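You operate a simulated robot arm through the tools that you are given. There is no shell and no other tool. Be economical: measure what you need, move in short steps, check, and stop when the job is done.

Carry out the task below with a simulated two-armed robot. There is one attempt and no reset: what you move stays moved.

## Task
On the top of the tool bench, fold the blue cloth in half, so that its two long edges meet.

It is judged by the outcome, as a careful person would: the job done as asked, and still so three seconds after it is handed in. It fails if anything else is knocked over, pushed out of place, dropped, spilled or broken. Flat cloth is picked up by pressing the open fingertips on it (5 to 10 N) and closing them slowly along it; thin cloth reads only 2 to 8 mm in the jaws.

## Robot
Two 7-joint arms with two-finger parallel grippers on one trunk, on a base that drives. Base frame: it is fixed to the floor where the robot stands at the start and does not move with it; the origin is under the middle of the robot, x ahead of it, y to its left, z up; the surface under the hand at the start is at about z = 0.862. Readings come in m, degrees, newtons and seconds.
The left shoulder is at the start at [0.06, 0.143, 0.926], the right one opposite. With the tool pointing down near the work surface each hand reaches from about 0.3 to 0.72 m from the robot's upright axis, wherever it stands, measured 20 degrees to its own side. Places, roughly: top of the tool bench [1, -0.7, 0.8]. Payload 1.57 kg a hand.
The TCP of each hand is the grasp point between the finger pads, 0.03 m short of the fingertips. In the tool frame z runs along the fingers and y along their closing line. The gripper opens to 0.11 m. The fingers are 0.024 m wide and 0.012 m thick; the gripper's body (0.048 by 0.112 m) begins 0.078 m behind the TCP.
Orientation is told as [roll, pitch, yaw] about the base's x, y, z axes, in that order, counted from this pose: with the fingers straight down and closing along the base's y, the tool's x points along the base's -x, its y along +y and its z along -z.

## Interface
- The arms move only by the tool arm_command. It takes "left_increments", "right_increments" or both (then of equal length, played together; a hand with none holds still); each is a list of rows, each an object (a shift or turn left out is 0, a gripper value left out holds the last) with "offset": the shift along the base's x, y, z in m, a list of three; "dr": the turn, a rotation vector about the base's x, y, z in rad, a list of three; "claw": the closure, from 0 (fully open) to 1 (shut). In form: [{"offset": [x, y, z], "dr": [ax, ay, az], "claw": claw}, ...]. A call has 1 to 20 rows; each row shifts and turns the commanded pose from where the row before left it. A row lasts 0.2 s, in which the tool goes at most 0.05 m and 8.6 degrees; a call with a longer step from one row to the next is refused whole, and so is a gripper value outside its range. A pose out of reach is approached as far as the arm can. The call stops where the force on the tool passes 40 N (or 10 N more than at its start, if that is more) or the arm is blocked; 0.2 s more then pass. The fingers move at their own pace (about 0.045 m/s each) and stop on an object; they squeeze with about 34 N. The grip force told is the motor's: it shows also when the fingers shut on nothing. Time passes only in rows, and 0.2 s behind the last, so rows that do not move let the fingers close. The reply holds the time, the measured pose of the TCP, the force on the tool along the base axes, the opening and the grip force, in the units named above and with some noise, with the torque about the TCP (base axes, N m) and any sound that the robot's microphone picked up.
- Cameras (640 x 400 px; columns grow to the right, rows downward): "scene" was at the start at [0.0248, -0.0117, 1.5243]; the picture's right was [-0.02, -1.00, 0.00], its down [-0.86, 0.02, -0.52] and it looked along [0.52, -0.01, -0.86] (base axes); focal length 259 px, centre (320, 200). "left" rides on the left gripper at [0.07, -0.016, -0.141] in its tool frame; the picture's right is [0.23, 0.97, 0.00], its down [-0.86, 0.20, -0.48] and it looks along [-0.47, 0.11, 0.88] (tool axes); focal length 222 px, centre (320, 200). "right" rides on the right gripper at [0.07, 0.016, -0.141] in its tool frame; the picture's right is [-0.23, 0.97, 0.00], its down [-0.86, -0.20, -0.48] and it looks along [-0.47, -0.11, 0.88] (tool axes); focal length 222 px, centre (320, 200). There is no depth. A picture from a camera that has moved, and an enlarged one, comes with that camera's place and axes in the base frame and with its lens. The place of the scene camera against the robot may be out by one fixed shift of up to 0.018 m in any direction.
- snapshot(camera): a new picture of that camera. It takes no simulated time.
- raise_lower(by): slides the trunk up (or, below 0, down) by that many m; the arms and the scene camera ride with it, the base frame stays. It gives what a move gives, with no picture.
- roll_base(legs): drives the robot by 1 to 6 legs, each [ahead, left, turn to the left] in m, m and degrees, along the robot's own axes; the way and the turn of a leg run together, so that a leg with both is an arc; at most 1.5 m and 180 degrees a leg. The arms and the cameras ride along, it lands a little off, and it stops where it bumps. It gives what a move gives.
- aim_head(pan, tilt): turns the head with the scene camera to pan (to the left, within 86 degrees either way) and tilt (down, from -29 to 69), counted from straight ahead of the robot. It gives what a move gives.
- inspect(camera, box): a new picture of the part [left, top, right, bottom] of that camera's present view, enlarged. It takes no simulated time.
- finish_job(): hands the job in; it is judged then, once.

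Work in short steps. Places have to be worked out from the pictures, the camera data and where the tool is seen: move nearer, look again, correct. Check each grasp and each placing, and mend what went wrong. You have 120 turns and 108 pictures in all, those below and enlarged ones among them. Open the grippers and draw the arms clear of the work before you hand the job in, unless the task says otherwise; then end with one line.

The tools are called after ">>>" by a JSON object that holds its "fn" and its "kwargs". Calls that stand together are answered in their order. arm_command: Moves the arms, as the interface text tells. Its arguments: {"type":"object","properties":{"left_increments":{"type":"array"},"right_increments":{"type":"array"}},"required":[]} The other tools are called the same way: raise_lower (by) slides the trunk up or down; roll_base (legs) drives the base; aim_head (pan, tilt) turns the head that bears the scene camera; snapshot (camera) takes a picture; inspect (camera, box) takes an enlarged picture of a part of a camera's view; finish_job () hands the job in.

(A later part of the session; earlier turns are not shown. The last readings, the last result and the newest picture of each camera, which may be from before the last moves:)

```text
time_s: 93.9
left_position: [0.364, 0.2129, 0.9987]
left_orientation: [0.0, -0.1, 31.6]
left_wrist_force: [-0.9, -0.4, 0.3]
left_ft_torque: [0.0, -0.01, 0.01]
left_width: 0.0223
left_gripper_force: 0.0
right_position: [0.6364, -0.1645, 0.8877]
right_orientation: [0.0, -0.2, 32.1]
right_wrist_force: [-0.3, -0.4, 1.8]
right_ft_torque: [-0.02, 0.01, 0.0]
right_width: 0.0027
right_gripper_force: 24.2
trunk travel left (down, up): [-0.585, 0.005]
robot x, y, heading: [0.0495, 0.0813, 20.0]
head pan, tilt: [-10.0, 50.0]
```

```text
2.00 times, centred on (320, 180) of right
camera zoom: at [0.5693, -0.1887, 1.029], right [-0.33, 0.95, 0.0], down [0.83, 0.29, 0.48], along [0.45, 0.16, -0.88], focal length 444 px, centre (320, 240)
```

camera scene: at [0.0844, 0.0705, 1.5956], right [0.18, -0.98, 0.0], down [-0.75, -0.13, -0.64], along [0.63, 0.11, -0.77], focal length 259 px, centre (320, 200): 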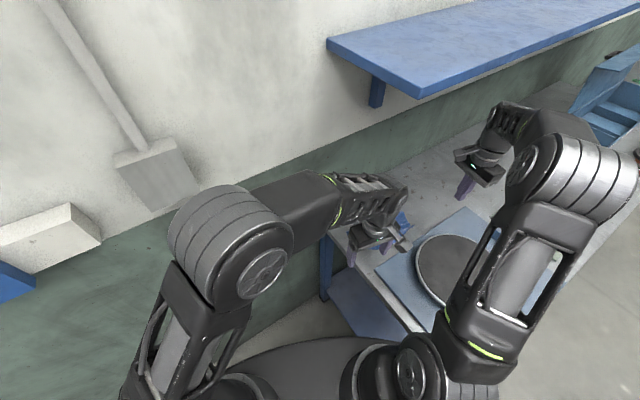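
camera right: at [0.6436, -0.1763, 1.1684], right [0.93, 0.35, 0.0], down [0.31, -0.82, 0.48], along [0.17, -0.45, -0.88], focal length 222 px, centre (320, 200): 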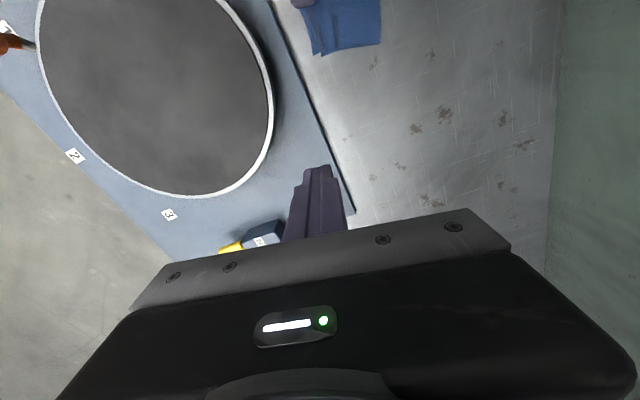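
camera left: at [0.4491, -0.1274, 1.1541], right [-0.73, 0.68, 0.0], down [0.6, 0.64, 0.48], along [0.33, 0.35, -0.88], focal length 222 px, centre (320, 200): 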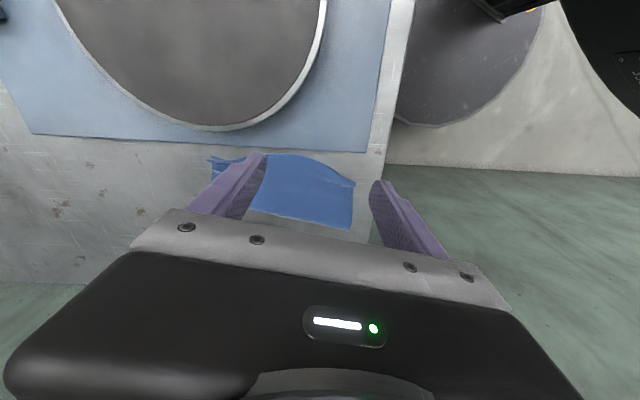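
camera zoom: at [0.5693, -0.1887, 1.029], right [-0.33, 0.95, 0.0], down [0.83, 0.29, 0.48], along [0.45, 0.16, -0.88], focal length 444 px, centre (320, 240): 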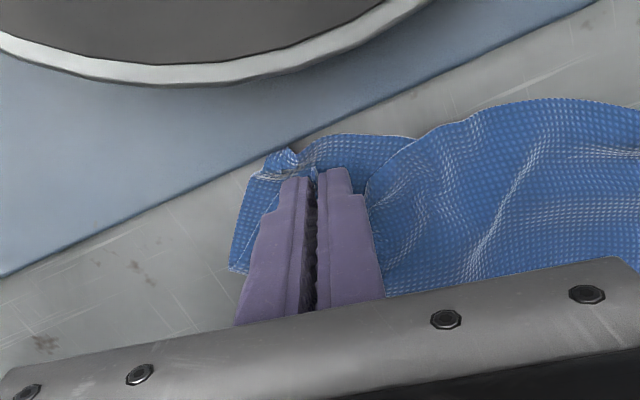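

It's unclear whether the jaw also holds the lower layer. I lift 4 cm and look.

>>> {"fn": "arm_command", "kwargs": {"right_increments": [{"offset": [0.002, 0.006, 0.015]}, {"offset": [0.002, 0.006, 0.015]}, {"offset": [0, 0.0, 0.015]}, {}]}}

>>> {"fn": "inspect", "kwargs": {"camera": "right", "box": [160, 80, 480, 280]}}

>>> {"fn": "inspect", "kwargs": {"camera": "scene", "box": [325, 190, 435, 259]}}

```text
time_s: 94.9
left_position: [0.3656, 0.2118, 0.9975]
left_orientation: [0.0, -0.1, 31.6]
left_wrist_force: [-0.3, -0.3, -0.3]
left_ft_torque: [0.03, 0.01, -0.01]
left_width: 0.0221
left_gripper_force: 0.0
right_position: [0.6417, -0.1509, 0.9335]
right_orientation: [0.0, -0.1, 32.1]
right_wrist_force: [0.0, -0.5, 0.4]
right_ft_torque: [0.01, 0.02, 0.02]
right_width: 0.0025
right_gripper_force: 24.0
trunk travel left (down, up): [-0.585, 0.005]
robot x, y, heading: [0.0519, 0.0793, 20.2]
head pan, tilt: [-10.0, 50.0]
```

```text
2.00 times, centred on (320, 180) of right
camera zoom: at [0.5734, -0.1765, 1.0747], right [-0.33, 0.95, 0.0], down [0.83, 0.29, 0.48], along [0.45, 0.16, -0.88], focal length 444 px, centre (320, 240)
```

zoom: 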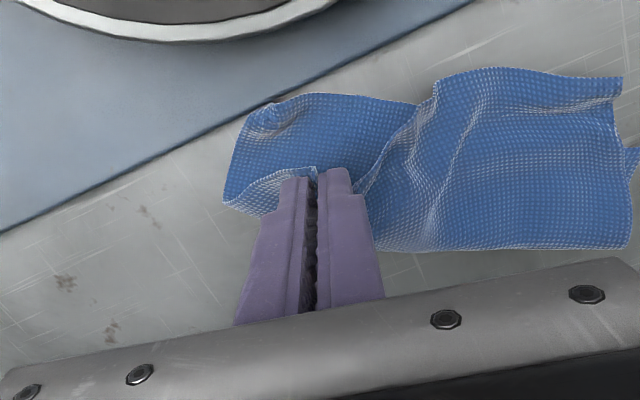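

```text
5.80 times, centred on (380, 224) of scene
camera zoom: at [0.0842, 0.0709, 1.5956], right [0.18, -0.98, 0.0], down [-0.75, -0.13, -0.64], along [0.63, 0.11, -0.77], focal length 1504 px, centre (-28, 58)
```

zoom: 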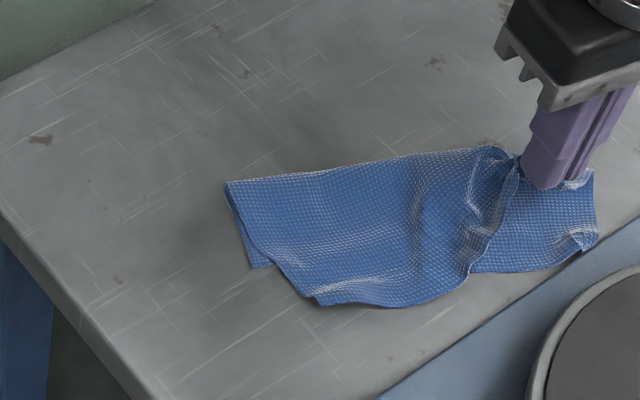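

The jaw holds only the top; the fold line is skewed (narrow lower layer at the left, wide at the right). I lay the held corner A down over B, release it, and clear the hand.

>>> {"fn": "arm_command", "kwargs": {"right_increments": [{"offset": [0, -0.009, -0.01]}, {"offset": [0, -0.009, -0.01]}, {"offset": [0, -0.008, -0.01]}, {"offset": [-0.002, -0.002, -0.01]}, {"offset": [0, 0, -0.007]}, {}, {"claw": 0.95}, {"claw": 0.9}, {"claw": 0.85}, {"claw": 0.8}, {}, {"offset": [0, 0, 0.01]}, {"offset": [0, 0, 0.02]}, {"offset": [0, 0, 0.03]}, {"offset": [0, -0.03, 0.03]}, {"offset": [0, -0.04, 0]}, {"offset": [0, -0.04, 0]}, {}]}}

>>> {"fn": "inspect", "kwargs": {"camera": "scene", "box": [335, 200, 435, 262]}}

```text
time_s: 98.7
left_position: [0.3651, 0.2129, 0.9974]
left_orientation: [0.0, -0.1, 31.5]
left_wrist_force: [0.1, 0.8, 0.0]
left_ft_torque: [0.01, 0.02, -0.03]
left_width: 0.0223
left_gripper_force: 0.0
right_position: [0.6392, -0.2896, 0.9764]
right_orientation: [0.1, -0.1, 32.2]
right_wrist_force: [0.2, 0.7, 0.0]
right_ft_torque: [0.01, 0.04, -0.01]
right_width: 0.022
right_gripper_force: 0.0
trunk travel left (down, up): [-0.585, 0.005]
robot x, y, heading: [0.0502, 0.082, 20.1]
head pan, tilt: [-10.0, 50.0]
```

```text
6.40 times, centred on (385, 231) of scene
camera zoom: at [0.084, 0.0715, 1.5956], right [0.18, -0.98, 0.0], down [-0.75, -0.13, -0.64], along [0.63, 0.11, -0.77], focal length 1660 px, centre (-96, 2)
```

zoom: 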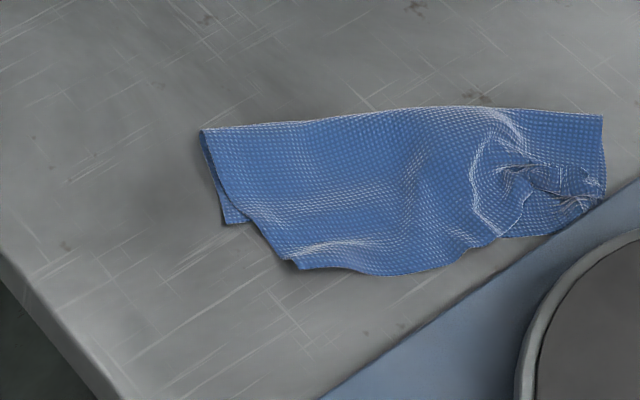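

The right end is crumpled, so I'll re-spread it: grip corners D and A (jaws closing along the edge), lift, lay the cloth out flat, and fold anew. I take a close look at the A end to choose the grip.

>>> {"fn": "inspect", "kwargs": {"camera": "right", "box": [260, 20, 560, 208]}}

```text
2.13 times, centred on (410, 114) of right
camera zoom: at [0.5706, -0.3148, 1.1187], right [-0.33, 0.95, 0.0], down [0.83, 0.29, 0.48], along [0.45, 0.16, -0.88], focal length 473 px, centre (128, 383)
```

zoom: 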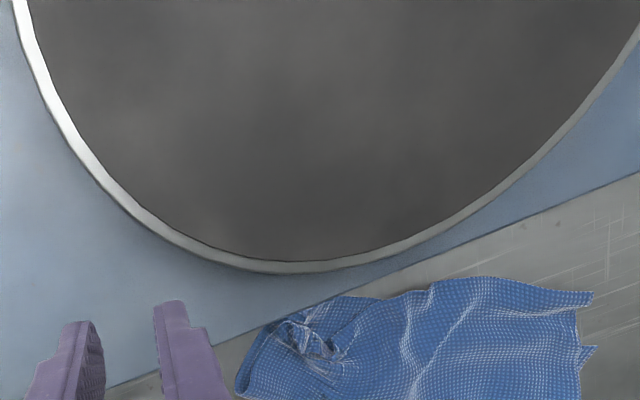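

The ruck left by the right jaw still stands at (0.64,-0.18), so it can be re-gripped at the same spot. To give the left arm the needed reach for spreading the cloth, I first drive 5 cm further along the bench.

>>> {"fn": "roll_base", "kwargs": {"legs": [[0.046, 0.021, 0]]}}

```text
time_s: 99.7
left_position: [0.4008, 0.2489, 0.9973]
left_orientation: [0.0, 0.0, 31.6]
left_wrist_force: [0.9, 0.6, 0.1]
left_ft_torque: [-0.05, 0.02, -0.03]
left_width: 0.022
left_gripper_force: 0.0
right_position: [0.6764, -0.2541, 0.9757]
right_orientation: [0.1, 0.0, 32.3]
right_wrist_force: [0.1, -0.4, -0.4]
right_ft_torque: [-0.05, 0.0, 0.02]
right_width: 0.0219
right_gripper_force: 0.0
trunk travel left (down, up): [-0.585, 0.005]
robot x, y, heading: [0.0834, 0.1153, 20.2]
head pan, tilt: [-10.0, 50.0]
```

Now I bring the right hand back over its ruck and the left hand over corner D, both stopping just above.

>>> {"fn": "arm_command", "kwargs": {"left_increments": [{"offset": [0.0201, -0.034, 0], "dr": [0, 0, -0.128], "claw": 0.764}, {"offset": [0.0201, -0.034, 0], "dr": [0, 0, -0.128]}, {"offset": [0.0201, -0.034, 0], "dr": [0, 0, -0.128]}, {"offset": [0.0201, -0.034, 0]}, {"offset": [0.0201, -0.034, 0]}, {"offset": [0.0201, -0.034, -0.01]}, {"offset": [0.0201, -0.034, -0.025]}, {"offset": [0.0201, -0.034, -0.025]}, {"offset": [0.0201, -0.034, -0.025]}, {}], "right_increments": [{"offset": [-0.012, 0.0253, 0]}, {"offset": [-0.012, 0.0253, 0]}, {"offset": [-0.012, 0.0253, 0]}, {"offset": [0, 0, -0.02]}, {"offset": [0, 0, -0.02]}, {"offset": [0, 0, -0.015]}, {}, {}, {}, {}]}}

>>> {"fn": "inspect", "kwargs": {"camera": "left", "box": [100, 60, 480, 280]}}

```text
time_s: 101.8
left_position: [0.5801, -0.0565, 0.9141]
left_orientation: [0.0, 0.0, 9.6]
left_wrist_force: [0.4, 0.9, 0.2]
left_ft_torque: [0.0, -0.04, 0.02]
left_width: 0.0258
left_gripper_force: 0.0
right_position: [0.6377, -0.1781, 0.9232]
right_orientation: [0.0, -0.1, 32.2]
right_wrist_force: [-0.7, 0.4, 0.0]
right_ft_torque: [-0.02, 0.01, 0.02]
right_width: 0.022
right_gripper_force: 0.1
trunk travel left (down, up): [-0.585, 0.005]
robot x, y, heading: [0.0878, 0.1123, 20.0]
head pan, tilt: [-10.0, 50.0]
```

```text
1.68 times, centred on (290, 170) of left
camera zoom: at [0.5141, -0.0844, 1.0552], right [-0.39, 0.92, 0.0], down [0.81, 0.34, 0.48], along [0.44, 0.19, -0.88], focal length 374 px, centre (370, 250)
```

zoom: 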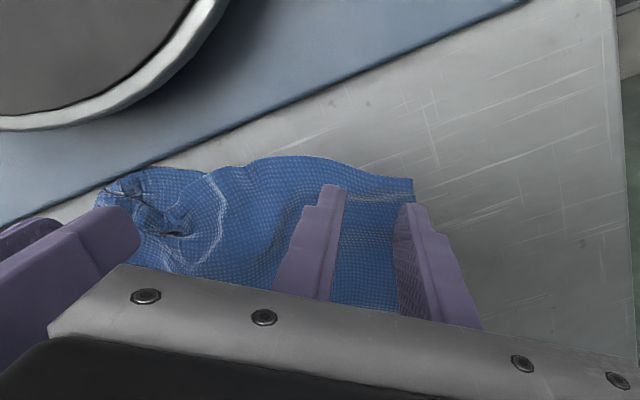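

Left jaw covers the hem just inside corner D. I descend with both: right to its release height, left to near contact.

>>> {"fn": "arm_command", "kwargs": {"left_increments": [{"offset": [0, 0, -0.012]}, {"offset": [0, 0, -0.012]}, {"offset": [0, 0, -0.005]}, {"offset": [0, 0, -0.0015]}, {"offset": [0, 0, -0.0015]}, {}], "right_increments": [{"offset": [0.001, 0, -0.015]}, {"offset": [0.001, 0, -0.012]}, {"offset": [0, 0, -0.006]}, {"offset": [0, 0, -0.003]}, {"offset": [0, 0, -0.002]}, {}]}}

```text
time_s: 103.2
left_position: [0.5813, -0.0584, 0.8797]
left_orientation: [0.0, -0.1, 9.5]
left_wrist_force: [0.2, 1.0, 4.5]
left_ft_torque: [0.04, -0.01, -0.02]
left_width: 0.0259
left_gripper_force: 0.1
right_position: [0.6398, -0.1773, 0.8838]
right_orientation: [-0.1, -0.1, 32.2]
right_wrist_force: [0.5, -0.6, 0.4]
right_ft_torque: [-0.01, -0.02, 0.01]
right_width: 0.022
right_gripper_force: 0.1
trunk travel left (down, up): [-0.585, 0.005]
robot x, y, heading: [0.0854, 0.1122, 20.2]
head pan, tilt: [-10.0, 50.0]
```

Left presses with 4.5 N and the right is around its ruck. I close both slowly, then lift 3 cm.

>>> {"fn": "arm_command", "kwargs": {"left_increments": [{"claw": 0.78}, {"claw": 0.8}, {"claw": 0.82}, {"claw": 0.84}, {"claw": 0.86}, {"claw": 0.88}, {"claw": 0.9}, {"claw": 0.92}, {"claw": 0.94}, {"claw": 0.96}, {"claw": 1.0}, {"claw": 1.0}, {"claw": 1.0}, {"offset": [0, 0, 0.01]}, {"offset": [0, 0, 0.01]}, {"offset": [0, 0, 0.01]}, {}], "right_increments": [{"claw": 0.82}, {"claw": 0.83}, {"claw": 0.85}, {"claw": 0.87}, {"claw": 0.89}, {"claw": 0.91}, {"claw": 0.93}, {"claw": 0.95}, {"claw": 0.97}, {"claw": 1.0}, {"claw": 1.0}, {"claw": 1.0}, {"claw": 1.0}, {"offset": [0, 0, 0.01]}, {"offset": [0, 0, 0.01]}, {"offset": [0, 0, 0.01]}, {}]}}

>>> {"fn": "snapshot", "kwargs": {"camera": "left"}}

```text
time_s: 106.8
left_position: [0.5811, -0.0579, 0.9113]
left_orientation: [0.1, -0.1, 9.6]
left_wrist_force: [-0.3, -0.4, 0.3]
left_ft_torque: [0.0, 0.01, 0.0]
left_width: 0.0022
left_gripper_force: 24.4
right_position: [0.6399, -0.1786, 0.9139]
right_orientation: [0.0, -0.2, 32.2]
right_wrist_force: [-0.4, 0.7, -0.7]
right_ft_torque: [-0.01, 0.05, -0.03]
right_width: 0.0032
right_gripper_force: 24.8
trunk travel left (down, up): [-0.585, 0.005]
robot x, y, heading: [0.0834, 0.1149, 20.1]
head pan, tilt: [-10.0, 50.0]
```

```text
14 pictures are left
camera left: at [0.5142, -0.0854, 1.0517], right [-0.39, 0.92, 0.0], down [0.81, 0.34, 0.48], along [0.44, 0.19, -0.88], focal length 222 px, centre (320, 200)
```

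left: 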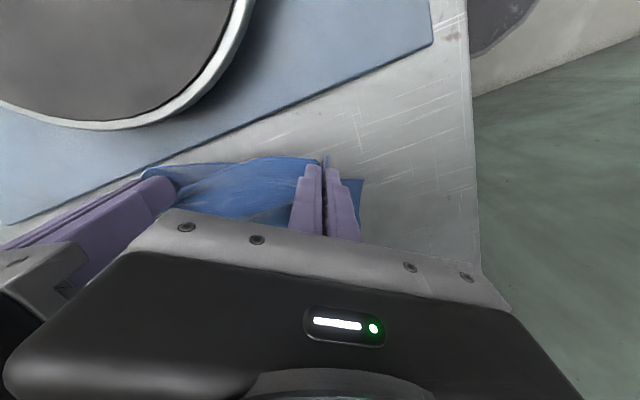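

Both corners are held. I lift to about 10 cm and carry them back toward the wall, lowering on the way so the cloth trails out flat.

>>> {"fn": "arm_command", "kwargs": {"left_increments": [{"offset": [0, 0, 0.0175]}, {"offset": [0, 0, 0.0175], "dr": [0, 0, 0.128]}, {"offset": [0, 0, 0.0175], "dr": [0, 0, 0.128]}, {"offset": [0, 0, 0.0175], "dr": [0, 0, 0.128]}, {"offset": [0.0086, 0.0179, 0]}, {"offset": [0.0086, 0.0179, 0]}, {"offset": [0.0086, 0.0179, 0]}, {"offset": [0.0086, 0.0179, -0.016]}, {"offset": [0.0086, 0.0179, -0.016]}, {"offset": [0.0086, 0.0179, -0.016]}, {"offset": [0.0086, 0.0179, -0.016]}, {"offset": [0.0086, 0.0179, -0.012]}, {}], "right_increments": [{"offset": [0, 0, 0.0175]}, {"offset": [0, 0, 0.0175]}, {"offset": [0, 0, 0.0175]}, {"offset": [0, 0, 0.0175]}, {"offset": [0.0126, 0.0158, 0]}, {"offset": [0.0126, 0.0158, 0]}, {"offset": [0.0126, 0.0158, 0]}, {"offset": [0.0126, 0.0158, -0.016]}, {"offset": [0.0126, 0.0158, -0.016]}, {"offset": [0.0126, 0.0158, -0.016]}, {"offset": [0.0126, 0.0158, -0.016]}, {"offset": [0.0126, 0.0158, -0.012]}, {}]}}

>>> {"fn": "snapshot", "kwargs": {"camera": "right"}}

```text
time_s: 109.7
left_position: [0.6504, 0.0842, 0.8977]
left_orientation: [-0.6, -0.2, 28.0]
left_wrist_force: [15.1, -23.8, 1.4]
left_ft_torque: [-0.73, -0.55, -0.24]
left_width: 0.0024
left_gripper_force: 24.5
left hand out of reach, approached as far as the arm can: row 4
right_position: [0.7398, -0.0489, 0.9081]
right_orientation: [0.2, -0.1, 32.1]
right_wrist_force: [-15.5, 23.9, -2.1]
right_ft_torque: [0.74, 0.49, 0.26]
right_width: 0.0034
right_gripper_force: 24.5
trunk travel left (down, up): [-0.585, 0.005]
robot x, y, heading: [0.0821, 0.1138, 20.2]
head pan, tilt: [-10.0, 50.0]
```

```text
13 pictures are left
camera right: at [0.672, -0.0756, 1.0499], right [-0.33, 0.95, 0.01], down [0.83, 0.28, 0.48], along [0.45, 0.16, -0.88], focal length 222 px, centre (320, 200)
```

right: 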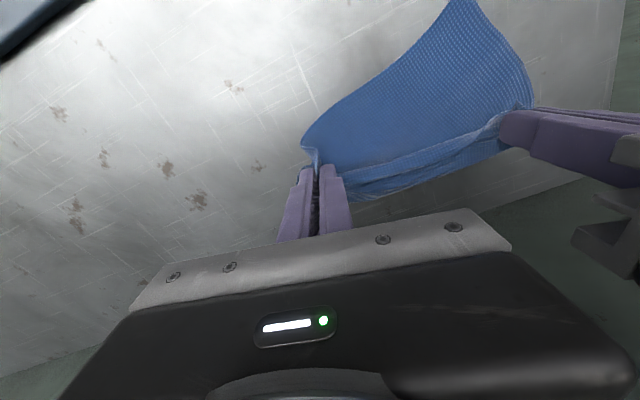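

The cloth is spread but stretched taut between the hands (28 N). I ease them 3 cm together and view the scene.

>>> {"fn": "arm_command", "kwargs": {"left_increments": [{"offset": [0.0028, -0.0042, 0]}, {"offset": [0.0028, -0.0042, 0]}, {}], "right_increments": [{"offset": [-0.0055, 0.0083, 0]}, {"offset": [-0.0055, 0.0083, 0]}, {}]}}

>>> {"fn": "inspect", "kwargs": {"camera": "scene", "box": [305, 140, 445, 258]}}

```text
time_s: 110.5
left_position: [0.6547, 0.0784, 0.895]
left_orientation: [0.2, -0.1, 28.0]
left_wrist_force: [0.6, 0.0, 1.0]
left_ft_torque: [0.01, 0.01, 0.03]
left_width: 0.0024
left_gripper_force: 24.0
right_position: [0.7293, -0.0383, 0.9097]
right_orientation: [-0.1, -0.1, 32.0]
right_wrist_force: [1.0, -0.1, 1.5]
right_ft_torque: [0.01, 0.03, 0.01]
right_width: 0.0034
right_gripper_force: 24.0
trunk travel left (down, up): [-0.585, 0.005]
robot x, y, heading: [0.0862, 0.1143, 20.3]
head pan, tilt: [-10.0, 50.0]
```

```text
3.39 times, centred on (375, 199) of scene
camera zoom: at [0.1201, 0.1065, 1.5956], right [0.18, -0.98, 0.0], down [-0.75, -0.13, -0.64], along [0.63, 0.11, -0.77], focal length 879 px, centre (134, 203)
```

zoom: 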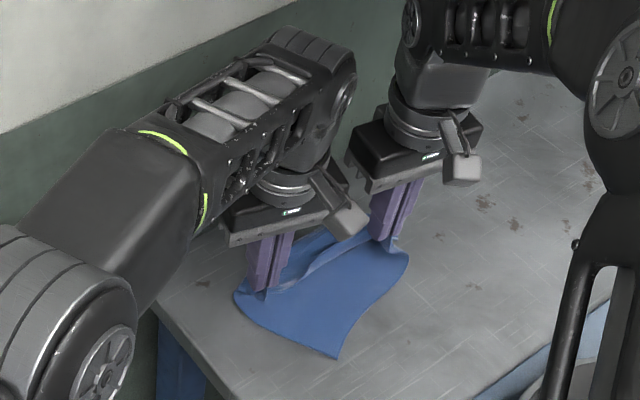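

The near part lies flat. I set both held points down, release, and withdraw to see the whole cloth.

>>> {"fn": "arm_command", "kwargs": {"left_increments": [{"offset": [0, 0, -0.006]}, {"offset": [0, 0, -0.005]}, {}, {"claw": 0.95}, {"claw": 0.88}, {"claw": 0.8}, {}, {"offset": [0, 0, 0.02]}, {"offset": [-0.01, 0, 0.035]}, {"offset": [-0.04, 0.015, 0.02]}, {"offset": [-0.045, 0.015, 0]}, {"offset": [-0.045, 0.015, 0]}, {"offset": [-0.045, 0.015, 0]}, {"offset": [-0.04, 0.015, 0]}, {"offset": [-0.04, 0.015, 0]}, {}], "right_increments": [{"offset": [0, 0, -0.01]}, {"offset": [0, 0, -0.01]}, {"offset": [0, 0, -0.004]}, {"claw": 0.95}, {"claw": 0.88}, {"claw": 0.8}, {}, {"offset": [0, 0, 0.02]}, {"offset": [0, 0, 0.035]}, {"offset": [-0.02, -0.04, 0]}, {"offset": [-0.02, -0.04, 0]}, {"offset": [-0.02, -0.04, 0]}, {"offset": [-0.02, -0.04, 0]}, {"offset": [-0.01, -0.04, 0]}, {}, {}]}}

>>> {"fn": "inspect", "kwargs": {"camera": "scene", "box": [315, 160, 435, 245]}}

```text
time_s: 113.8
left_position: [0.3876, 0.1656, 0.9596]
left_orientation: [-0.1, -0.1, 28.0]
left_wrist_force: [-0.2, -0.2, -0.4]
left_ft_torque: [-0.03, 0.0, 0.01]
left_width: 0.0221
left_gripper_force: 0.0
right_position: [0.6412, -0.2375, 0.938]
right_orientation: [0.1, -0.1, 32.3]
right_wrist_force: [0.0, 0.1, -1.1]
right_ft_torque: [0.0, 0.02, 0.01]
right_width: 0.0218
right_gripper_force: 0.1
trunk travel left (down, up): [-0.585, 0.005]
robot x, y, heading: [0.0855, 0.111, 20.3]
head pan, tilt: [-10.0, 50.0]
```

```text
4.71 times, centred on (375, 202) of scene
camera zoom: at [0.1208, 0.1058, 1.5956], right [0.18, -0.98, 0.0], down [-0.75, -0.13, -0.64], along [0.63, 0.11, -0.77], focal length 1221 px, centre (61, 188)
```

zoom: 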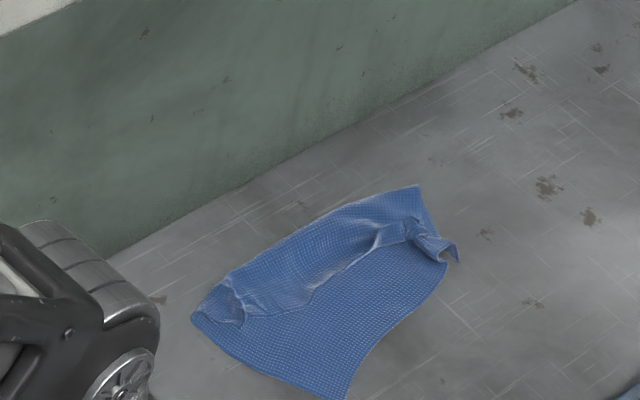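

The crop cut off the near corner; I take it once more a little lower.

>>> {"fn": "inspect", "kwargs": {"camera": "scene", "box": [335, 185, 435, 265]}}

```text
5.00 times, centred on (385, 225) of scene
camera zoom: at [0.1208, 0.1058, 1.5956], right [0.18, -0.98, 0.0], down [-0.75, -0.13, -0.64], along [0.63, 0.11, -0.77], focal length 1297 px, centre (-5, 75)
```

zoom: 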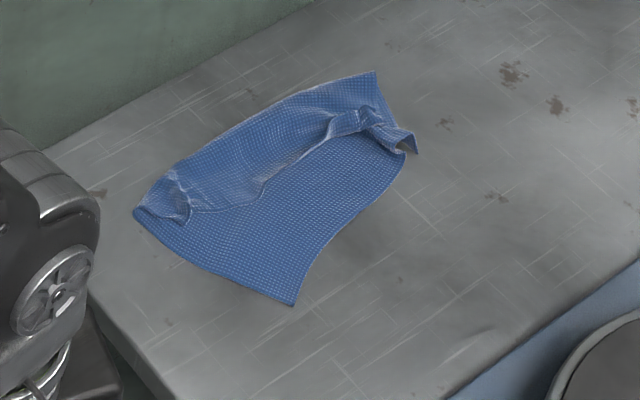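

Now only a strip of the top layer remains folded over, so the top hem just needs to be drawn forward: D onto C (0.588,-0.001). I return the left jaw to the ruck where it released D, grip it, and lift a little.

>>> {"fn": "arm_command", "kwargs": {"left_increments": [{"offset": [0.038, -0.0125, 0]}, {"offset": [0.038, -0.0125, 0]}, {"offset": [0.038, -0.0125, 0]}, {"offset": [0.038, -0.0125, 0]}, {"offset": [0.038, -0.0125, 0]}, {"offset": [0.038, -0.0125, 0]}, {"offset": [0.039, -0.0125, 0]}, {"offset": [0, 0, -0.035]}, {"offset": [0, 0, -0.03]}, {"offset": [0, 0, -0.01]}, {}, {"claw": 0.85}, {"claw": 0.9}, {"claw": 0.95}, {"claw": 1.0}, {"claw": 1.0}, {"claw": 1.0}, {"offset": [0, 0, 0.015]}, {"offset": [0, 0, 0.015]}, {}]}}

>>> {"fn": "inspect", "kwargs": {"camera": "left", "box": [100, 60, 440, 280]}}

```text
time_s: 118.0
left_position: [0.6554, 0.0799, 0.9146]
left_orientation: [-0.1, -0.1, 28.0]
left_wrist_force: [-0.8, 0.1, 0.2]
left_ft_torque: [0.01, 0.02, -0.02]
left_width: 0.0025
left_gripper_force: 23.9
right_position: [0.6404, -0.2374, 0.9382]
right_orientation: [0.0, 0.0, 32.3]
right_wrist_force: [0.5, 0.3, 0.5]
right_ft_torque: [-0.03, -0.02, 0.0]
right_width: 0.0222
right_gripper_force: 0.0
trunk travel left (down, up): [-0.585, 0.005]
robot x, y, heading: [0.0862, 0.113, 20.1]
head pan, tilt: [-10.0, 50.0]
```

```text
1.82 times, centred on (270, 170) of left
camera zoom: at [0.6017, 0.033, 1.0551], right [-0.66, 0.75, 0.0], down [0.66, 0.58, 0.48], along [0.36, 0.31, -0.88], focal length 404 px, centre (411, 254)
```

zoom: 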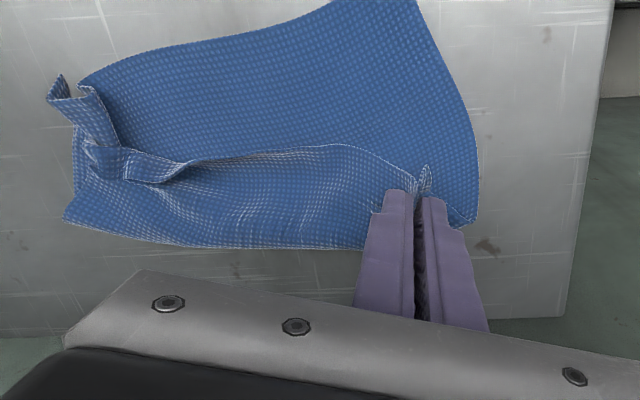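

D is held cleanly and corner A already lies near B. I carry D over to C and lower it onto the lower layer without releasing.

>>> {"fn": "arm_command", "kwargs": {"left_increments": [{"offset": [-0.0087, -0.013, 0.006]}, {"offset": [-0.0087, -0.013, 0.006]}, {"offset": [-0.0087, -0.013, 0]}, {"offset": [-0.0087, -0.013, 0]}, {"offset": [-0.0087, -0.013, -0.008]}, {"offset": [-0.0087, -0.013, -0.01]}, {"offset": [0, 0, -0.012]}, {"offset": [0, 0, -0.008]}, {}]}}

>>> {"fn": "snapshot", "kwargs": {"camera": "left"}}

```text
time_s: 120.0
left_position: [0.6042, 0.0001, 0.8897]
left_orientation: [-0.1, -0.3, 28.0]
left_wrist_force: [-0.7, 0.4, 0.2]
left_ft_torque: [-0.03, 0.01, 0.01]
left_width: 0.0024
left_gripper_force: 23.9
right_position: [0.6415, -0.2361, 0.938]
right_orientation: [0.0, -0.1, 32.2]
right_wrist_force: [-0.2, 0.1, -0.3]
right_ft_torque: [0.01, -0.02, 0.01]
right_width: 0.0221
right_gripper_force: 0.2
trunk travel left (down, up): [-0.585, 0.005]
robot x, y, heading: [0.0844, 0.1127, 20.2]
head pan, tilt: [-10.0, 50.0]
```

```text
8 pictures are left
camera left: at [0.5496, -0.0462, 1.0297], right [-0.66, 0.75, 0.0], down [0.66, 0.58, 0.48], along [0.36, 0.31, -0.88], focal length 222 px, centre (320, 200)
```

left: 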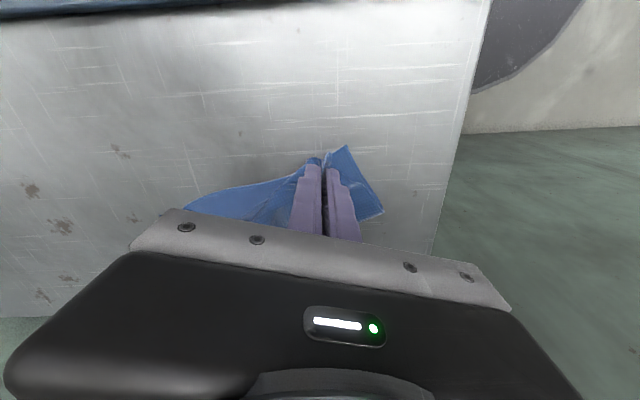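

D lies about 1 cm inside C. I nudge it that far outward, set it down, release and withdraw, then view the result.

>>> {"fn": "arm_command", "kwargs": {"left_increments": [{"offset": [-0.0055, 0.0018, 0.002]}, {"offset": [-0.0055, 0.0018, 0]}, {"offset": [0, 0, -0.005]}, {}, {"claw": 0.95}, {"claw": 0.88}, {"claw": 0.8}, {}, {"offset": [0, 0, 0.015]}, {"offset": [0, 0, 0.035]}, {"offset": [-0.01, 0.01, 0.03]}, {"offset": [-0.045, 0.015, 0]}, {"offset": [-0.045, 0.015, 0]}, {"offset": [-0.045, 0.025, 0]}, {"offset": [-0.035, 0.035, 0]}, {"offset": [-0.03, 0.035, 0]}, {}]}}

>>> {"fn": "inspect", "kwargs": {"camera": "scene", "box": [335, 190, 435, 253]}}

```text
refused: row 14 steps farther than a row can; nothing moved
```

```text
6.35 times, centred on (385, 222) of scene
camera zoom: at [0.1201, 0.1066, 1.5956], right [0.18, -0.98, 0.0], down [-0.75, -0.13, -0.64], along [0.63, 0.11, -0.77], focal length 1647 px, centre (-93, 64)
```

zoom: 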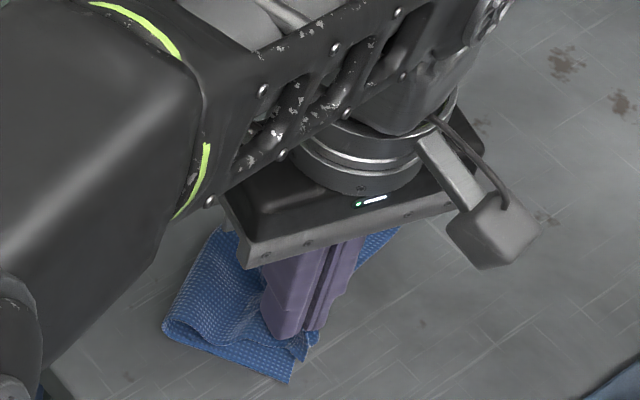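

The call was refused for one long row; the picture shows C about 2 cm from the held hem. I nudge 2 cm, set down, release and withdraw with legal steps.

>>> {"fn": "arm_command", "kwargs": {"left_increments": [{"offset": [-0.0065, -0.0005, 0.003]}, {"offset": [-0.0065, -0.0005, 0]}, {"offset": [-0.006, -0.0005, 0]}, {"offset": [0, 0, -0.006]}, {}, {"claw": 0.95}, {"claw": 0.88}, {"claw": 0.8}, {}, {"offset": [0, 0, 0.015]}, {"offset": [0, 0, 0.035]}, {"offset": [-0.01, 0.01, 0.03]}, {"offset": [-0.045, 0.01, 0]}, {"offset": [-0.045, 0.01, 0]}, {"offset": [-0.04, 0.025, 0]}, {"offset": [-0.03, 0.035, 0]}, {"offset": [-0.03, 0.035, 0]}, {}]}}

>>> {"fn": "inspect", "kwargs": {"camera": "scene", "box": [335, 190, 435, 253]}}

```text
time_s: 123.8
left_position: [0.3859, 0.1243, 0.9667]
left_orientation: [-0.1, -0.3, 27.9]
left_wrist_force: [0.1, 0.5, 0.4]
left_ft_torque: [0.02, 0.01, -0.02]
left_width: 0.0219
left_gripper_force: 0.1
right_position: [0.6411, -0.2366, 0.9369]
right_orientation: [0.1, -0.1, 32.1]
right_wrist_force: [0.1, -0.3, 0.6]
right_ft_torque: [-0.03, -0.01, 0.0]
right_width: 0.0218
right_gripper_force: 0.1
trunk travel left (down, up): [-0.585, 0.005]
robot x, y, heading: [0.087, 0.1122, 20.1]
head pan, tilt: [-10.0, 50.0]
```

```text
6.35 times, centred on (385, 222) of scene
camera zoom: at [0.1207, 0.1059, 1.5956], right [0.18, -0.98, 0.0], down [-0.75, -0.13, -0.64], along [0.63, 0.11, -0.77], focal length 1647 px, centre (-93, 64)
```

zoom: 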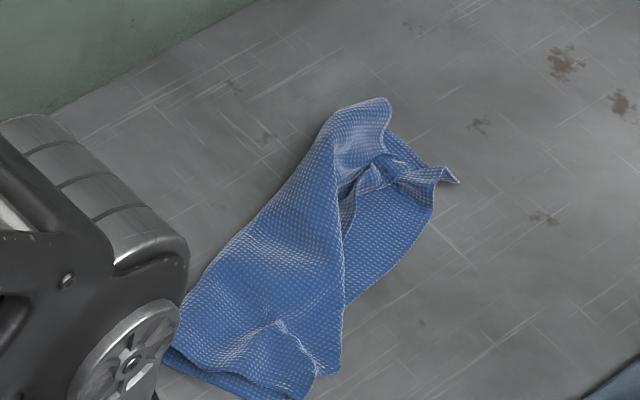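

The left side is good: D is on C. The right end is bunched, so I bring the right hand nearer and take one close picture of it.

>>> {"fn": "arm_command", "kwargs": {"right_increments": [{"offset": [0.02, 0.026, 0.005]}, {"offset": [0.02, 0.026, 0.005]}, {"offset": [0.019, 0.025, 0]}, {}]}}

>>> {"fn": "inspect", "kwargs": {"camera": "right", "box": [280, 90, 520, 260]}}

```text
time_s: 124.8
left_position: [0.3846, 0.1242, 0.9664]
left_orientation: [-0.1, -0.2, 27.9]
left_wrist_force: [-1.0, 0.4, 0.7]
left_ft_torque: [0.0, -0.01, -0.01]
left_width: 0.0219
left_gripper_force: 0.0
right_position: [0.6982, -0.1589, 0.9498]
right_orientation: [0.0, -0.1, 32.1]
right_wrist_force: [-0.5, -0.3, -0.1]
right_ft_torque: [0.02, -0.01, 0.0]
right_width: 0.0218
right_gripper_force: 0.2
trunk travel left (down, up): [-0.585, 0.005]
robot x, y, heading: [0.0849, 0.1143, 20.0]
head pan, tilt: [-10.0, 50.0]
```

```text
2.35 times, centred on (400, 175) of right
camera zoom: at [0.6307, -0.1835, 1.0914], right [-0.33, 0.95, 0.0], down [0.83, 0.29, 0.48], along [0.45, 0.16, -0.88], focal length 523 px, centre (132, 259)
```

zoom: 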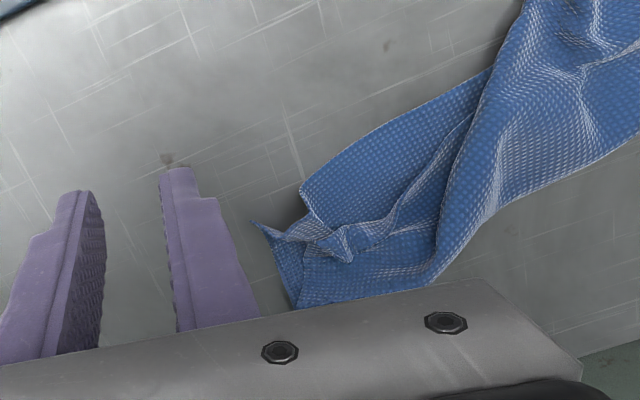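

Corners A and B appear bunched together in one standing fin whose tip is at about (0.710,-0.093), roughly 4 cm short of where B belongs. I rotate the right jaw so that it closes across this fin and hover over the tip.

>>> {"fn": "arm_command", "kwargs": {"right_increments": [{"offset": [0.001, 0.0, 0.0], "dr": [0, 0, -0.1338], "claw": 0.64}, {"offset": [0.001, 0.0, 0.0], "dr": [0, 0, -0.1338]}, {"offset": [0.001, 0.0, 0.0], "dr": [0, 0, -0.1338]}, {"offset": [0.001, 0.008, 0], "dr": [0, 0, -0.1338]}, {"offset": [0.001, 0.008, 0], "dr": [0, 0, -0.1338]}, {"offset": [0.001, 0.008, 0], "dr": [0, 0, -0.1338]}, {"offset": [0.001, 0.009, 0], "dr": [0, 0, -0.1338]}, {"offset": [0.001, 0.009, 0], "dr": [0, 0, -0.1338]}, {"offset": [0.001, 0.009, 0], "dr": [0, 0, -0.1338]}, {"offset": [0.001, 0.009, 0], "dr": [0, 0, -0.1338]}, {"offset": [0.001, 0.009, 0], "dr": [0, 0, -0.1338]}, {"offset": [0.001, 0.009, 0], "dr": [0, 0, -0.1338]}, {"offset": [0, 0, -0.02]}, {"offset": [0, 0, -0.01]}, {}]}}

>>> {"fn": "inspect", "kwargs": {"camera": "right", "box": [200, 60, 440, 260]}}

```text
time_s: 128.1
left_position: [0.3862, 0.1239, 0.9659]
left_orientation: [0.0, -0.3, 28.0]
left_wrist_force: [-0.5, 0.4, -1.3]
left_ft_torque: [0.0, 0.01, -0.02]
left_width: 0.022
left_gripper_force: 0.0
right_position: [0.7107, -0.0795, 0.918]
right_orientation: [0.0, -0.1, -59.9]
right_wrist_force: [-0.1, -0.8, 0.3]
right_ft_torque: [0.0, -0.02, 0.01]
right_width: 0.0397
right_gripper_force: 0.0
trunk travel left (down, up): [-0.585, 0.005]
robot x, y, heading: [0.0866, 0.1138, 20.0]
head pan, tilt: [-10.0, 50.0]
```

```text
2.00 times, centred on (320, 160) of right
camera zoom: at [0.6894, -0.0129, 1.0597], right [0.96, 0.29, 0.0], down [0.26, -0.84, 0.48], along [0.14, -0.46, -0.88], focal length 444 px, centre (320, 280)
```

zoom: 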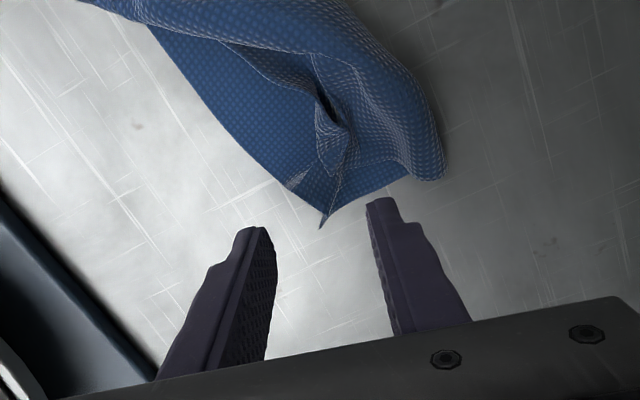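

The fin's end lies centred between the fingers. I lower, close on it, lift 6 mm, pull it 3.5 cm outward along the edge, set it down and release.

>>> {"fn": "arm_command", "kwargs": {"right_increments": [{"offset": [0, 0, -0.018]}, {"offset": [0, 0, -0.01]}, {"offset": [0, 0, -0.005]}, {"claw": 0.72}, {"claw": 0.78}, {"claw": 0.84}, {"claw": 0.9}, {"claw": 0.95}, {"claw": 1.0}, {"claw": 1.0}, {"claw": 1.0}, {"offset": [0, 0, 0.006]}, {"offset": [0.006, -0.0036, 0]}, {"offset": [0.006, -0.0036, 0]}, {"offset": [0.006, -0.0036, 0]}, {"offset": [0.006, -0.0036, 0]}, {"offset": [0.006, -0.0036, 0]}, {"offset": [0, 0, -0.004]}, {}]}}

>>> {"fn": "inspect", "kwargs": {"camera": "right", "box": [160, 20, 440, 260]}}

```text
time_s: 132.1
left_position: [0.3854, 0.1257, 0.9681]
left_orientation: [0.0, -0.2, 28.0]
left_wrist_force: [-0.2, -0.6, 0.2]
left_ft_torque: [-0.01, -0.01, 0.02]
left_width: 0.0221
left_gripper_force: 0.0
right_position: [0.7415, -0.0989, 0.8878]
right_orientation: [0.0, -0.1, -59.9]
right_wrist_force: [0.2, 0.0, -0.2]
right_ft_torque: [-0.02, 0.0, -0.01]
right_width: 0.0021
right_gripper_force: 23.5
trunk travel left (down, up): [-0.585, 0.005]
robot x, y, heading: [0.0839, 0.1156, 20.4]
head pan, tilt: [-10.0, 50.0]
```

```text
1.67 times, centred on (300, 140) of right
camera zoom: at [0.7206, -0.0307, 1.0296], right [0.96, 0.29, 0.0], down [0.26, -0.84, 0.48], along [0.14, -0.46, -0.88], focal length 370 px, centre (353, 300)
```

zoom: 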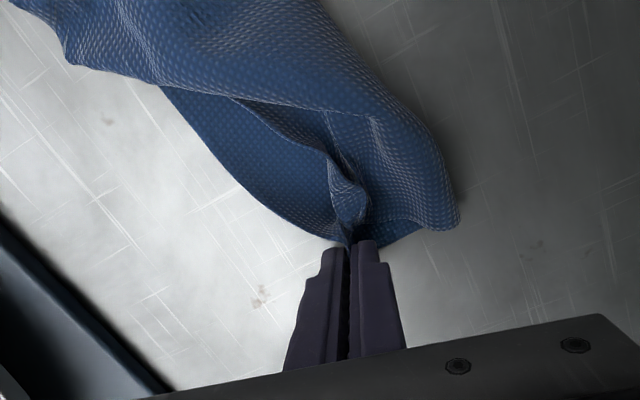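

The jaw holds A and B together and both long edges converge there. I now pin the C/D end with the left fingers so the pull can straighten both edges; first I bring the left hand down onto it.

>>> {"fn": "arm_command", "kwargs": {"left_increments": [{"offset": [0.033, -0.021, 0], "claw": 1.0}, {"offset": [0.033, -0.021, 0]}, {"offset": [0.033, -0.021, 0]}, {"offset": [0.033, -0.021, 0]}, {"offset": [0.033, -0.021, 0]}, {"offset": [0.031, -0.021, 0]}, {"offset": [0, 0, -0.03]}, {"offset": [0, 0, -0.03]}, {"offset": [0, 0, -0.014]}, {"offset": [0, 0, -0.005]}, {"offset": [0, 0, -0.003]}, {}]}}

```text
time_s: 134.7
left_position: [0.5813, -0.0007, 0.8838]
left_orientation: [-0.1, -0.1, 28.0]
left_wrist_force: [0.2, 0.4, -0.1]
left_ft_torque: [-0.03, 0.01, -0.02]
left_width: 0.0
left_gripper_force: 21.2
right_position: [0.7412, -0.0974, 0.8881]
right_orientation: [0.0, -0.2, -59.9]
right_wrist_force: [-0.1, -0.1, -0.7]
right_ft_torque: [0.01, 0.04, 0.01]
right_width: 0.0019
right_gripper_force: 23.3
trunk travel left (down, up): [-0.585, 0.005]
robot x, y, heading: [0.0895, 0.1136, 20.0]
head pan, tilt: [-10.0, 50.0]
```

>>> {"fn": "arm_command", "kwargs": {"left_increments": [{"offset": [0, 0, -0.001]}, {"offset": [0, 0, -0.001]}, {"offset": [0, 0, -0.001]}, {}]}}

```text
time_s: 135.7
left_position: [0.5823, -0.0012, 0.8827]
left_orientation: [-0.2, -0.2, 27.9]
left_wrist_force: [-0.9, 0.9, 5.2]
left_ft_torque: [0.02, -0.01, 0.02]
left_width: 0.0
left_gripper_force: 21.2
right_position: [0.7396, -0.0982, 0.889]
right_orientation: [0.0, -0.1, -59.9]
right_wrist_force: [0.0, 0.1, 0.3]
right_ft_torque: [0.01, 0.03, 0.0]
right_width: 0.0018
right_gripper_force: 23.1
trunk travel left (down, up): [-0.585, 0.005]
robot x, y, heading: [0.0876, 0.1131, 20.0]
head pan, tilt: [-10.0, 50.0]
```

Left pins with 5 N; I press a bit more and pull the right end outward 12 mm in small steps, watching the force.

>>> {"fn": "arm_command", "kwargs": {"left_increments": [{"offset": [0, 0, -0.001]}, {}, {}, {}, {}, {}], "right_increments": [{}, {"offset": [0.0026, -0.0016, 0]}, {"offset": [0.0026, -0.0016, 0]}, {"offset": [0.0026, -0.0016, 0]}, {"offset": [0.0026, -0.0016, 0]}, {}]}}

```text
time_s: 137.1
left_position: [0.5815, -0.0013, 0.8826]
left_orientation: [-0.3, -0.3, 28.0]
left_wrist_force: [0.4, 1.7, 22.9]
left_ft_torque: [0.06, -0.18, 0.01]
left_width: 0.0002
left_gripper_force: 21.4
right_position: [0.7507, -0.1056, 0.8888]
right_orientation: [0.1, -0.1, -59.9]
right_wrist_force: [-1.1, 0.2, -0.8]
right_ft_torque: [0.01, 0.0, 0.01]
right_width: 0.0019
right_gripper_force: 23.7
trunk travel left (down, up): [-0.585, 0.005]
robot x, y, heading: [0.0865, 0.1099, 20.0]
head pan, tilt: [-10.0, 50.0]
```

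Still almost no tension. I pull another 9 mm.

>>> {"fn": "arm_command", "kwargs": {"right_increments": [{"offset": [0.0026, -0.0016, 0]}, {"offset": [0.0026, -0.0016, 0]}, {"offset": [0.0026, -0.0016, 0]}, {}]}}

```text
time_s: 138.1
left_position: [0.5814, -0.0008, 0.8816]
left_orientation: [-0.3, -0.3, 28.2]
left_wrist_force: [4.7, -0.3, 26.5]
left_ft_torque: [0.02, -0.32, 0.04]
left_width: 0.0
left_gripper_force: 21.2
right_position: [0.7578, -0.1085, 0.8887]
right_orientation: [0.0, -0.1, -59.8]
right_wrist_force: [-3.6, 1.5, -0.5]
right_ft_torque: [0.02, 0.07, 0.06]
right_width: 0.002
right_gripper_force: 23.6
trunk travel left (down, up): [-0.585, 0.005]
robot x, y, heading: [0.0845, 0.1163, 20.2]
head pan, tilt: [-10.0, 50.0]
```

Tension has risen to 4 N, so the edges are straight between the two ends. I set the right end down, release it while the left still pins, then withdraw both hands and look.

>>> {"fn": "arm_command", "kwargs": {"right_increments": [{"offset": [-0.001, 0.0006, -0.003]}, {}, {"claw": 0.93}, {"claw": 0.85}, {"claw": 0.75}, {}, {"offset": [0, 0, 0.015]}, {"offset": [0, 0, 0.035]}, {"offset": [0, -0.01, 0.035]}, {"offset": [0, -0.04, 0.02]}, {"offset": [0, -0.045, 0]}, {"offset": [0, -0.045, 0]}, {"offset": [0, -0.04, 0]}, {}, {}, {}, {}, {}], "left_increments": [{}, {}, {}, {}, {}, {}, {}, {"offset": [0, 0, 0.015]}, {"offset": [0, 0, 0.035]}, {"offset": [-0.01, 0.01, 0.03]}, {"offset": [-0.045, 0.01, 0]}, {"offset": [-0.045, 0.01, 0]}, {"offset": [-0.04, 0.025, 0]}, {"offset": [-0.03, 0.035, 0]}, {"offset": [-0.03, 0.035, 0]}, {"offset": [-0.01, 0.035, 0]}, {"offset": [0, 0.02, 0]}, {}]}}

>>> {"fn": "inspect", "kwargs": {"camera": "scene", "box": [335, 193, 435, 259]}}

```text
time_s: 141.8
left_position: [0.3702, 0.1799, 0.9606]
left_orientation: [0.0, -0.2, 27.9]
left_wrist_force: [-0.2, 0.5, 0.4]
left_ft_torque: [0.0, 0.02, 0.01]
left_width: 0.0
left_gripper_force: 21.1
right_position: [0.7584, -0.2889, 0.9913]
right_orientation: [0.1, -0.1, -59.9]
right_wrist_force: [-0.1, -0.1, 0.3]
right_ft_torque: [-0.02, -0.02, 0.01]
right_width: 0.0272
right_gripper_force: 0.0
trunk travel left (down, up): [-0.585, 0.005]
robot x, y, heading: [0.0854, 0.1165, 20.0]
head pan, tilt: [-10.0, 50.0]
```

```text
6.06 times, centred on (385, 226) of scene
camera zoom: at [0.1201, 0.1064, 1.5956], right [0.18, -0.98, 0.0], down [-0.75, -0.13, -0.64], along [0.63, 0.11, -0.77], focal length 1572 px, centre (-74, 42)
```

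zoom: 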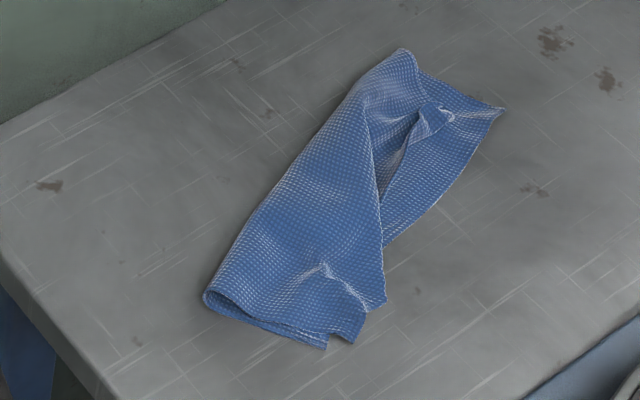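

Much better: only corner A of the top lies about 3 cm short of B, with its ruck standing at about (0.738,-0.084), square to the right jaw. I grip that ruck, lift slightly and draw it out to B.

>>> {"fn": "arm_command", "kwargs": {"right_increments": [{"offset": [-0.0042, 0.041, 0]}, {"offset": [-0.0042, 0.041, 0]}, {"offset": [-0.0042, 0.041, 0]}, {"offset": [-0.0042, 0.041, 0]}, {"offset": [-0.0041, 0.041, 0]}, {"offset": [0, 0, -0.04]}, {"offset": [0, 0, -0.04]}, {"offset": [0, 0, -0.018]}, {"offset": [0, 0, -0.0065]}, {"claw": 0.82}, {"claw": 0.88}, {"claw": 0.94}, {"claw": 1.0}, {"claw": 1.0}, {"offset": [0, 0, 0.008]}, {"offset": [0.003, -0.0075, 0.002]}, {"offset": [0.003, -0.0075, 0]}, {"offset": [0.003, -0.0075, 0]}, {"offset": [0.003, -0.0075, 0]}, {}]}}

```text
time_s: 146.1
left_position: [0.3703, 0.1806, 0.96]
left_orientation: [0.0, -0.2, 28.0]
left_wrist_force: [0.9, 0.5, 0.0]
left_ft_torque: [-0.01, 0.01, 0.0]
left_width: 0.0
left_gripper_force: 21.1
right_position: [0.7492, -0.1146, 0.8956]
right_orientation: [0.0, -0.1, -59.9]
right_wrist_force: [0.5, -0.6, 0.3]
right_ft_torque: [-0.03, -0.02, -0.01]
right_width: 0.0025
right_gripper_force: 24.1
trunk travel left (down, up): [-0.585, 0.005]
robot x, y, heading: [0.088, 0.1112, 20.1]
head pan, tilt: [-10.0, 50.0]
```

It holds 2.5 mm of cloth and now sits at B. I set it down, release and withdraw, then look.

>>> {"fn": "arm_command", "kwargs": {"right_increments": [{"offset": [0, 0, -0.006]}, {"offset": [0, 0, -0.003]}, {}, {"claw": 0.93}, {"claw": 0.85}, {"claw": 0.75}, {}, {"offset": [0, 0, 0.015]}, {"offset": [0, 0, 0.035]}, {"offset": [0, -0.01, 0.035]}, {"offset": [0, -0.04, 0.02]}, {"offset": [0, -0.045, 0]}, {"offset": [0, -0.045, 0]}, {"offset": [0, -0.03, 0]}, {}]}}

>>> {"fn": "inspect", "kwargs": {"camera": "scene", "box": [335, 193, 435, 259]}}

```text
time_s: 149.2
left_position: [0.3704, 0.1808, 0.9606]
left_orientation: [-0.1, -0.2, 28.0]
left_wrist_force: [-0.9, 0.1, 0.6]
left_ft_torque: [0.02, 0.03, 0.02]
left_width: 0.0
left_gripper_force: 20.7
right_position: [0.7482, -0.2849, 0.9916]
right_orientation: [-0.1, -0.1, -59.8]
right_wrist_force: [0.6, -0.8, -0.1]
right_ft_torque: [0.01, -0.03, 0.01]
right_width: 0.0275
right_gripper_force: 0.1
trunk travel left (down, up): [-0.585, 0.005]
robot x, y, heading: [0.0862, 0.1105, 20.5]
head pan, tilt: [-10.0, 50.0]
```

```text
6.06 times, centred on (385, 226) of scene
camera zoom: at [0.12, 0.1069, 1.5956], right [0.18, -0.98, 0.0], down [-0.75, -0.13, -0.64], along [0.63, 0.11, -0.77], focal length 1572 px, centre (-74, 42)
```

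zoom: 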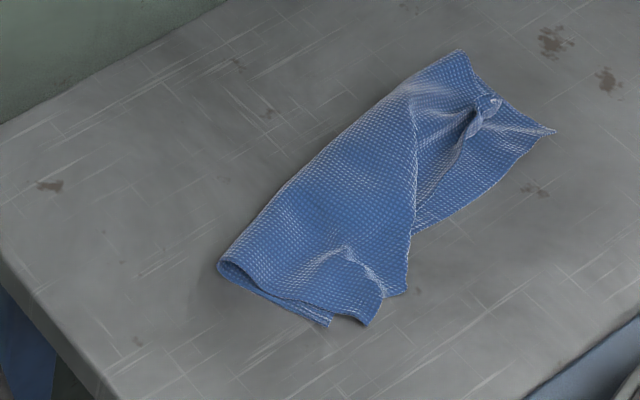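

Corner A still sits 3.4 cm short of B, purely across the cloth; the rest lies well. I re-grip A's ruck at (0.749,-0.114) and this time carry it over in a high arc so the lower layer is not dragged.

>>> {"fn": "arm_command", "kwargs": {"right_increments": [{"offset": [0, 0.043, 0]}, {"offset": [0, 0.043, 0]}, {"offset": [0, 0.043, 0]}, {"offset": [0.001, 0.042, 0]}, {"offset": [0, 0, -0.04]}, {"offset": [0, 0, -0.04]}, {"offset": [0, 0, -0.02]}, {"offset": [0, 0, -0.0055]}, {"claw": 0.82}, {"claw": 0.9}, {"claw": 1.0}, {"claw": 1.0}, {"offset": [0, 0, 0.015]}, {"offset": [0, 0, 0.015]}, {"offset": [-0.004, -0.008, 0.01]}, {"offset": [-0.005, -0.008, 0]}, {"offset": [-0.005, -0.008, -0.005]}, {"offset": [-0.004, -0.008, -0.01]}, {"offset": [0, 0, -0.012]}, {}]}}

```text
time_s: 153.4
left_position: [0.3708, 0.1802, 0.9607]
left_orientation: [-0.2, -0.2, 28.1]
left_wrist_force: [0.0, 0.5, 0.1]
left_ft_torque: [0.06, 0.02, -0.02]
left_width: 0.0001
left_gripper_force: 21.4
right_position: [0.7327, -0.1444, 0.8995]
right_orientation: [0.0, -0.1, -59.9]
right_wrist_force: [-0.1, -0.4, 0.6]
right_ft_torque: [0.03, 0.03, -0.05]
right_width: 0.0027
right_gripper_force: 23.7
trunk travel left (down, up): [-0.585, 0.005]
robot x, y, heading: [0.0867, 0.1174, 20.3]
head pan, tilt: [-10.0, 50.0]
```

It is still held. I lower it onto B, release and withdraw, then use the last picture to judge.

>>> {"fn": "arm_command", "kwargs": {"right_increments": [{"offset": [0, 0, -0.008]}, {"offset": [0, 0, -0.005]}, {}, {"claw": 0.93}, {"claw": 0.85}, {"claw": 0.75}, {}, {"offset": [0, 0, 0.015]}, {"offset": [0, 0, 0.035]}, {"offset": [0, -0.01, 0.035]}, {"offset": [0, -0.04, 0.02]}, {"offset": [0, -0.045, 0]}, {"offset": [0, -0.045, 0]}, {}]}}

>>> {"fn": "inspect", "kwargs": {"camera": "scene", "box": [335, 193, 435, 259]}}

```text
time_s: 156.4
left_position: [0.3713, 0.1807, 0.9614]
left_orientation: [-0.3, -0.2, 28.0]
left_wrist_force: [-0.4, 0.5, 0.3]
left_ft_torque: [0.0, -0.02, 0.02]
left_width: 0.0001
left_gripper_force: 21.0
right_position: [0.732, -0.2869, 0.9923]
right_orientation: [0.0, -0.1, -59.9]
right_wrist_force: [-0.3, 0.1, -0.2]
right_ft_torque: [0.0, -0.02, 0.01]
right_width: 0.0275
right_gripper_force: 0.1
trunk travel left (down, up): [-0.585, 0.005]
robot x, y, heading: [0.083, 0.1124, 20.0]
head pan, tilt: [-10.0, 50.0]
```

```text
6.06 times, centred on (385, 226) of scene
camera zoom: at [0.1199, 0.1074, 1.5956], right [0.18, -0.98, 0.0], down [-0.75, -0.13, -0.64], along [0.63, 0.11, -0.77], focal length 1572 px, centre (-74, 42)
```

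zoom: 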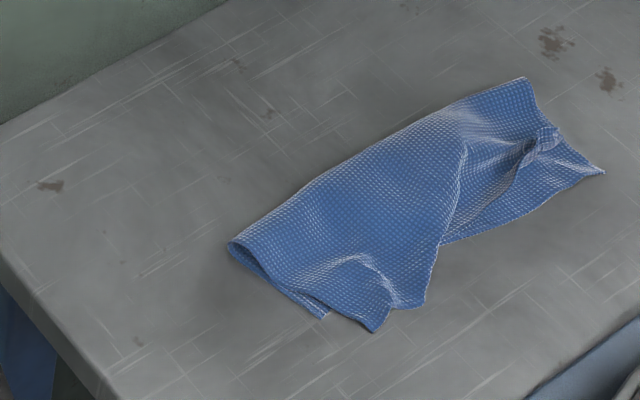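

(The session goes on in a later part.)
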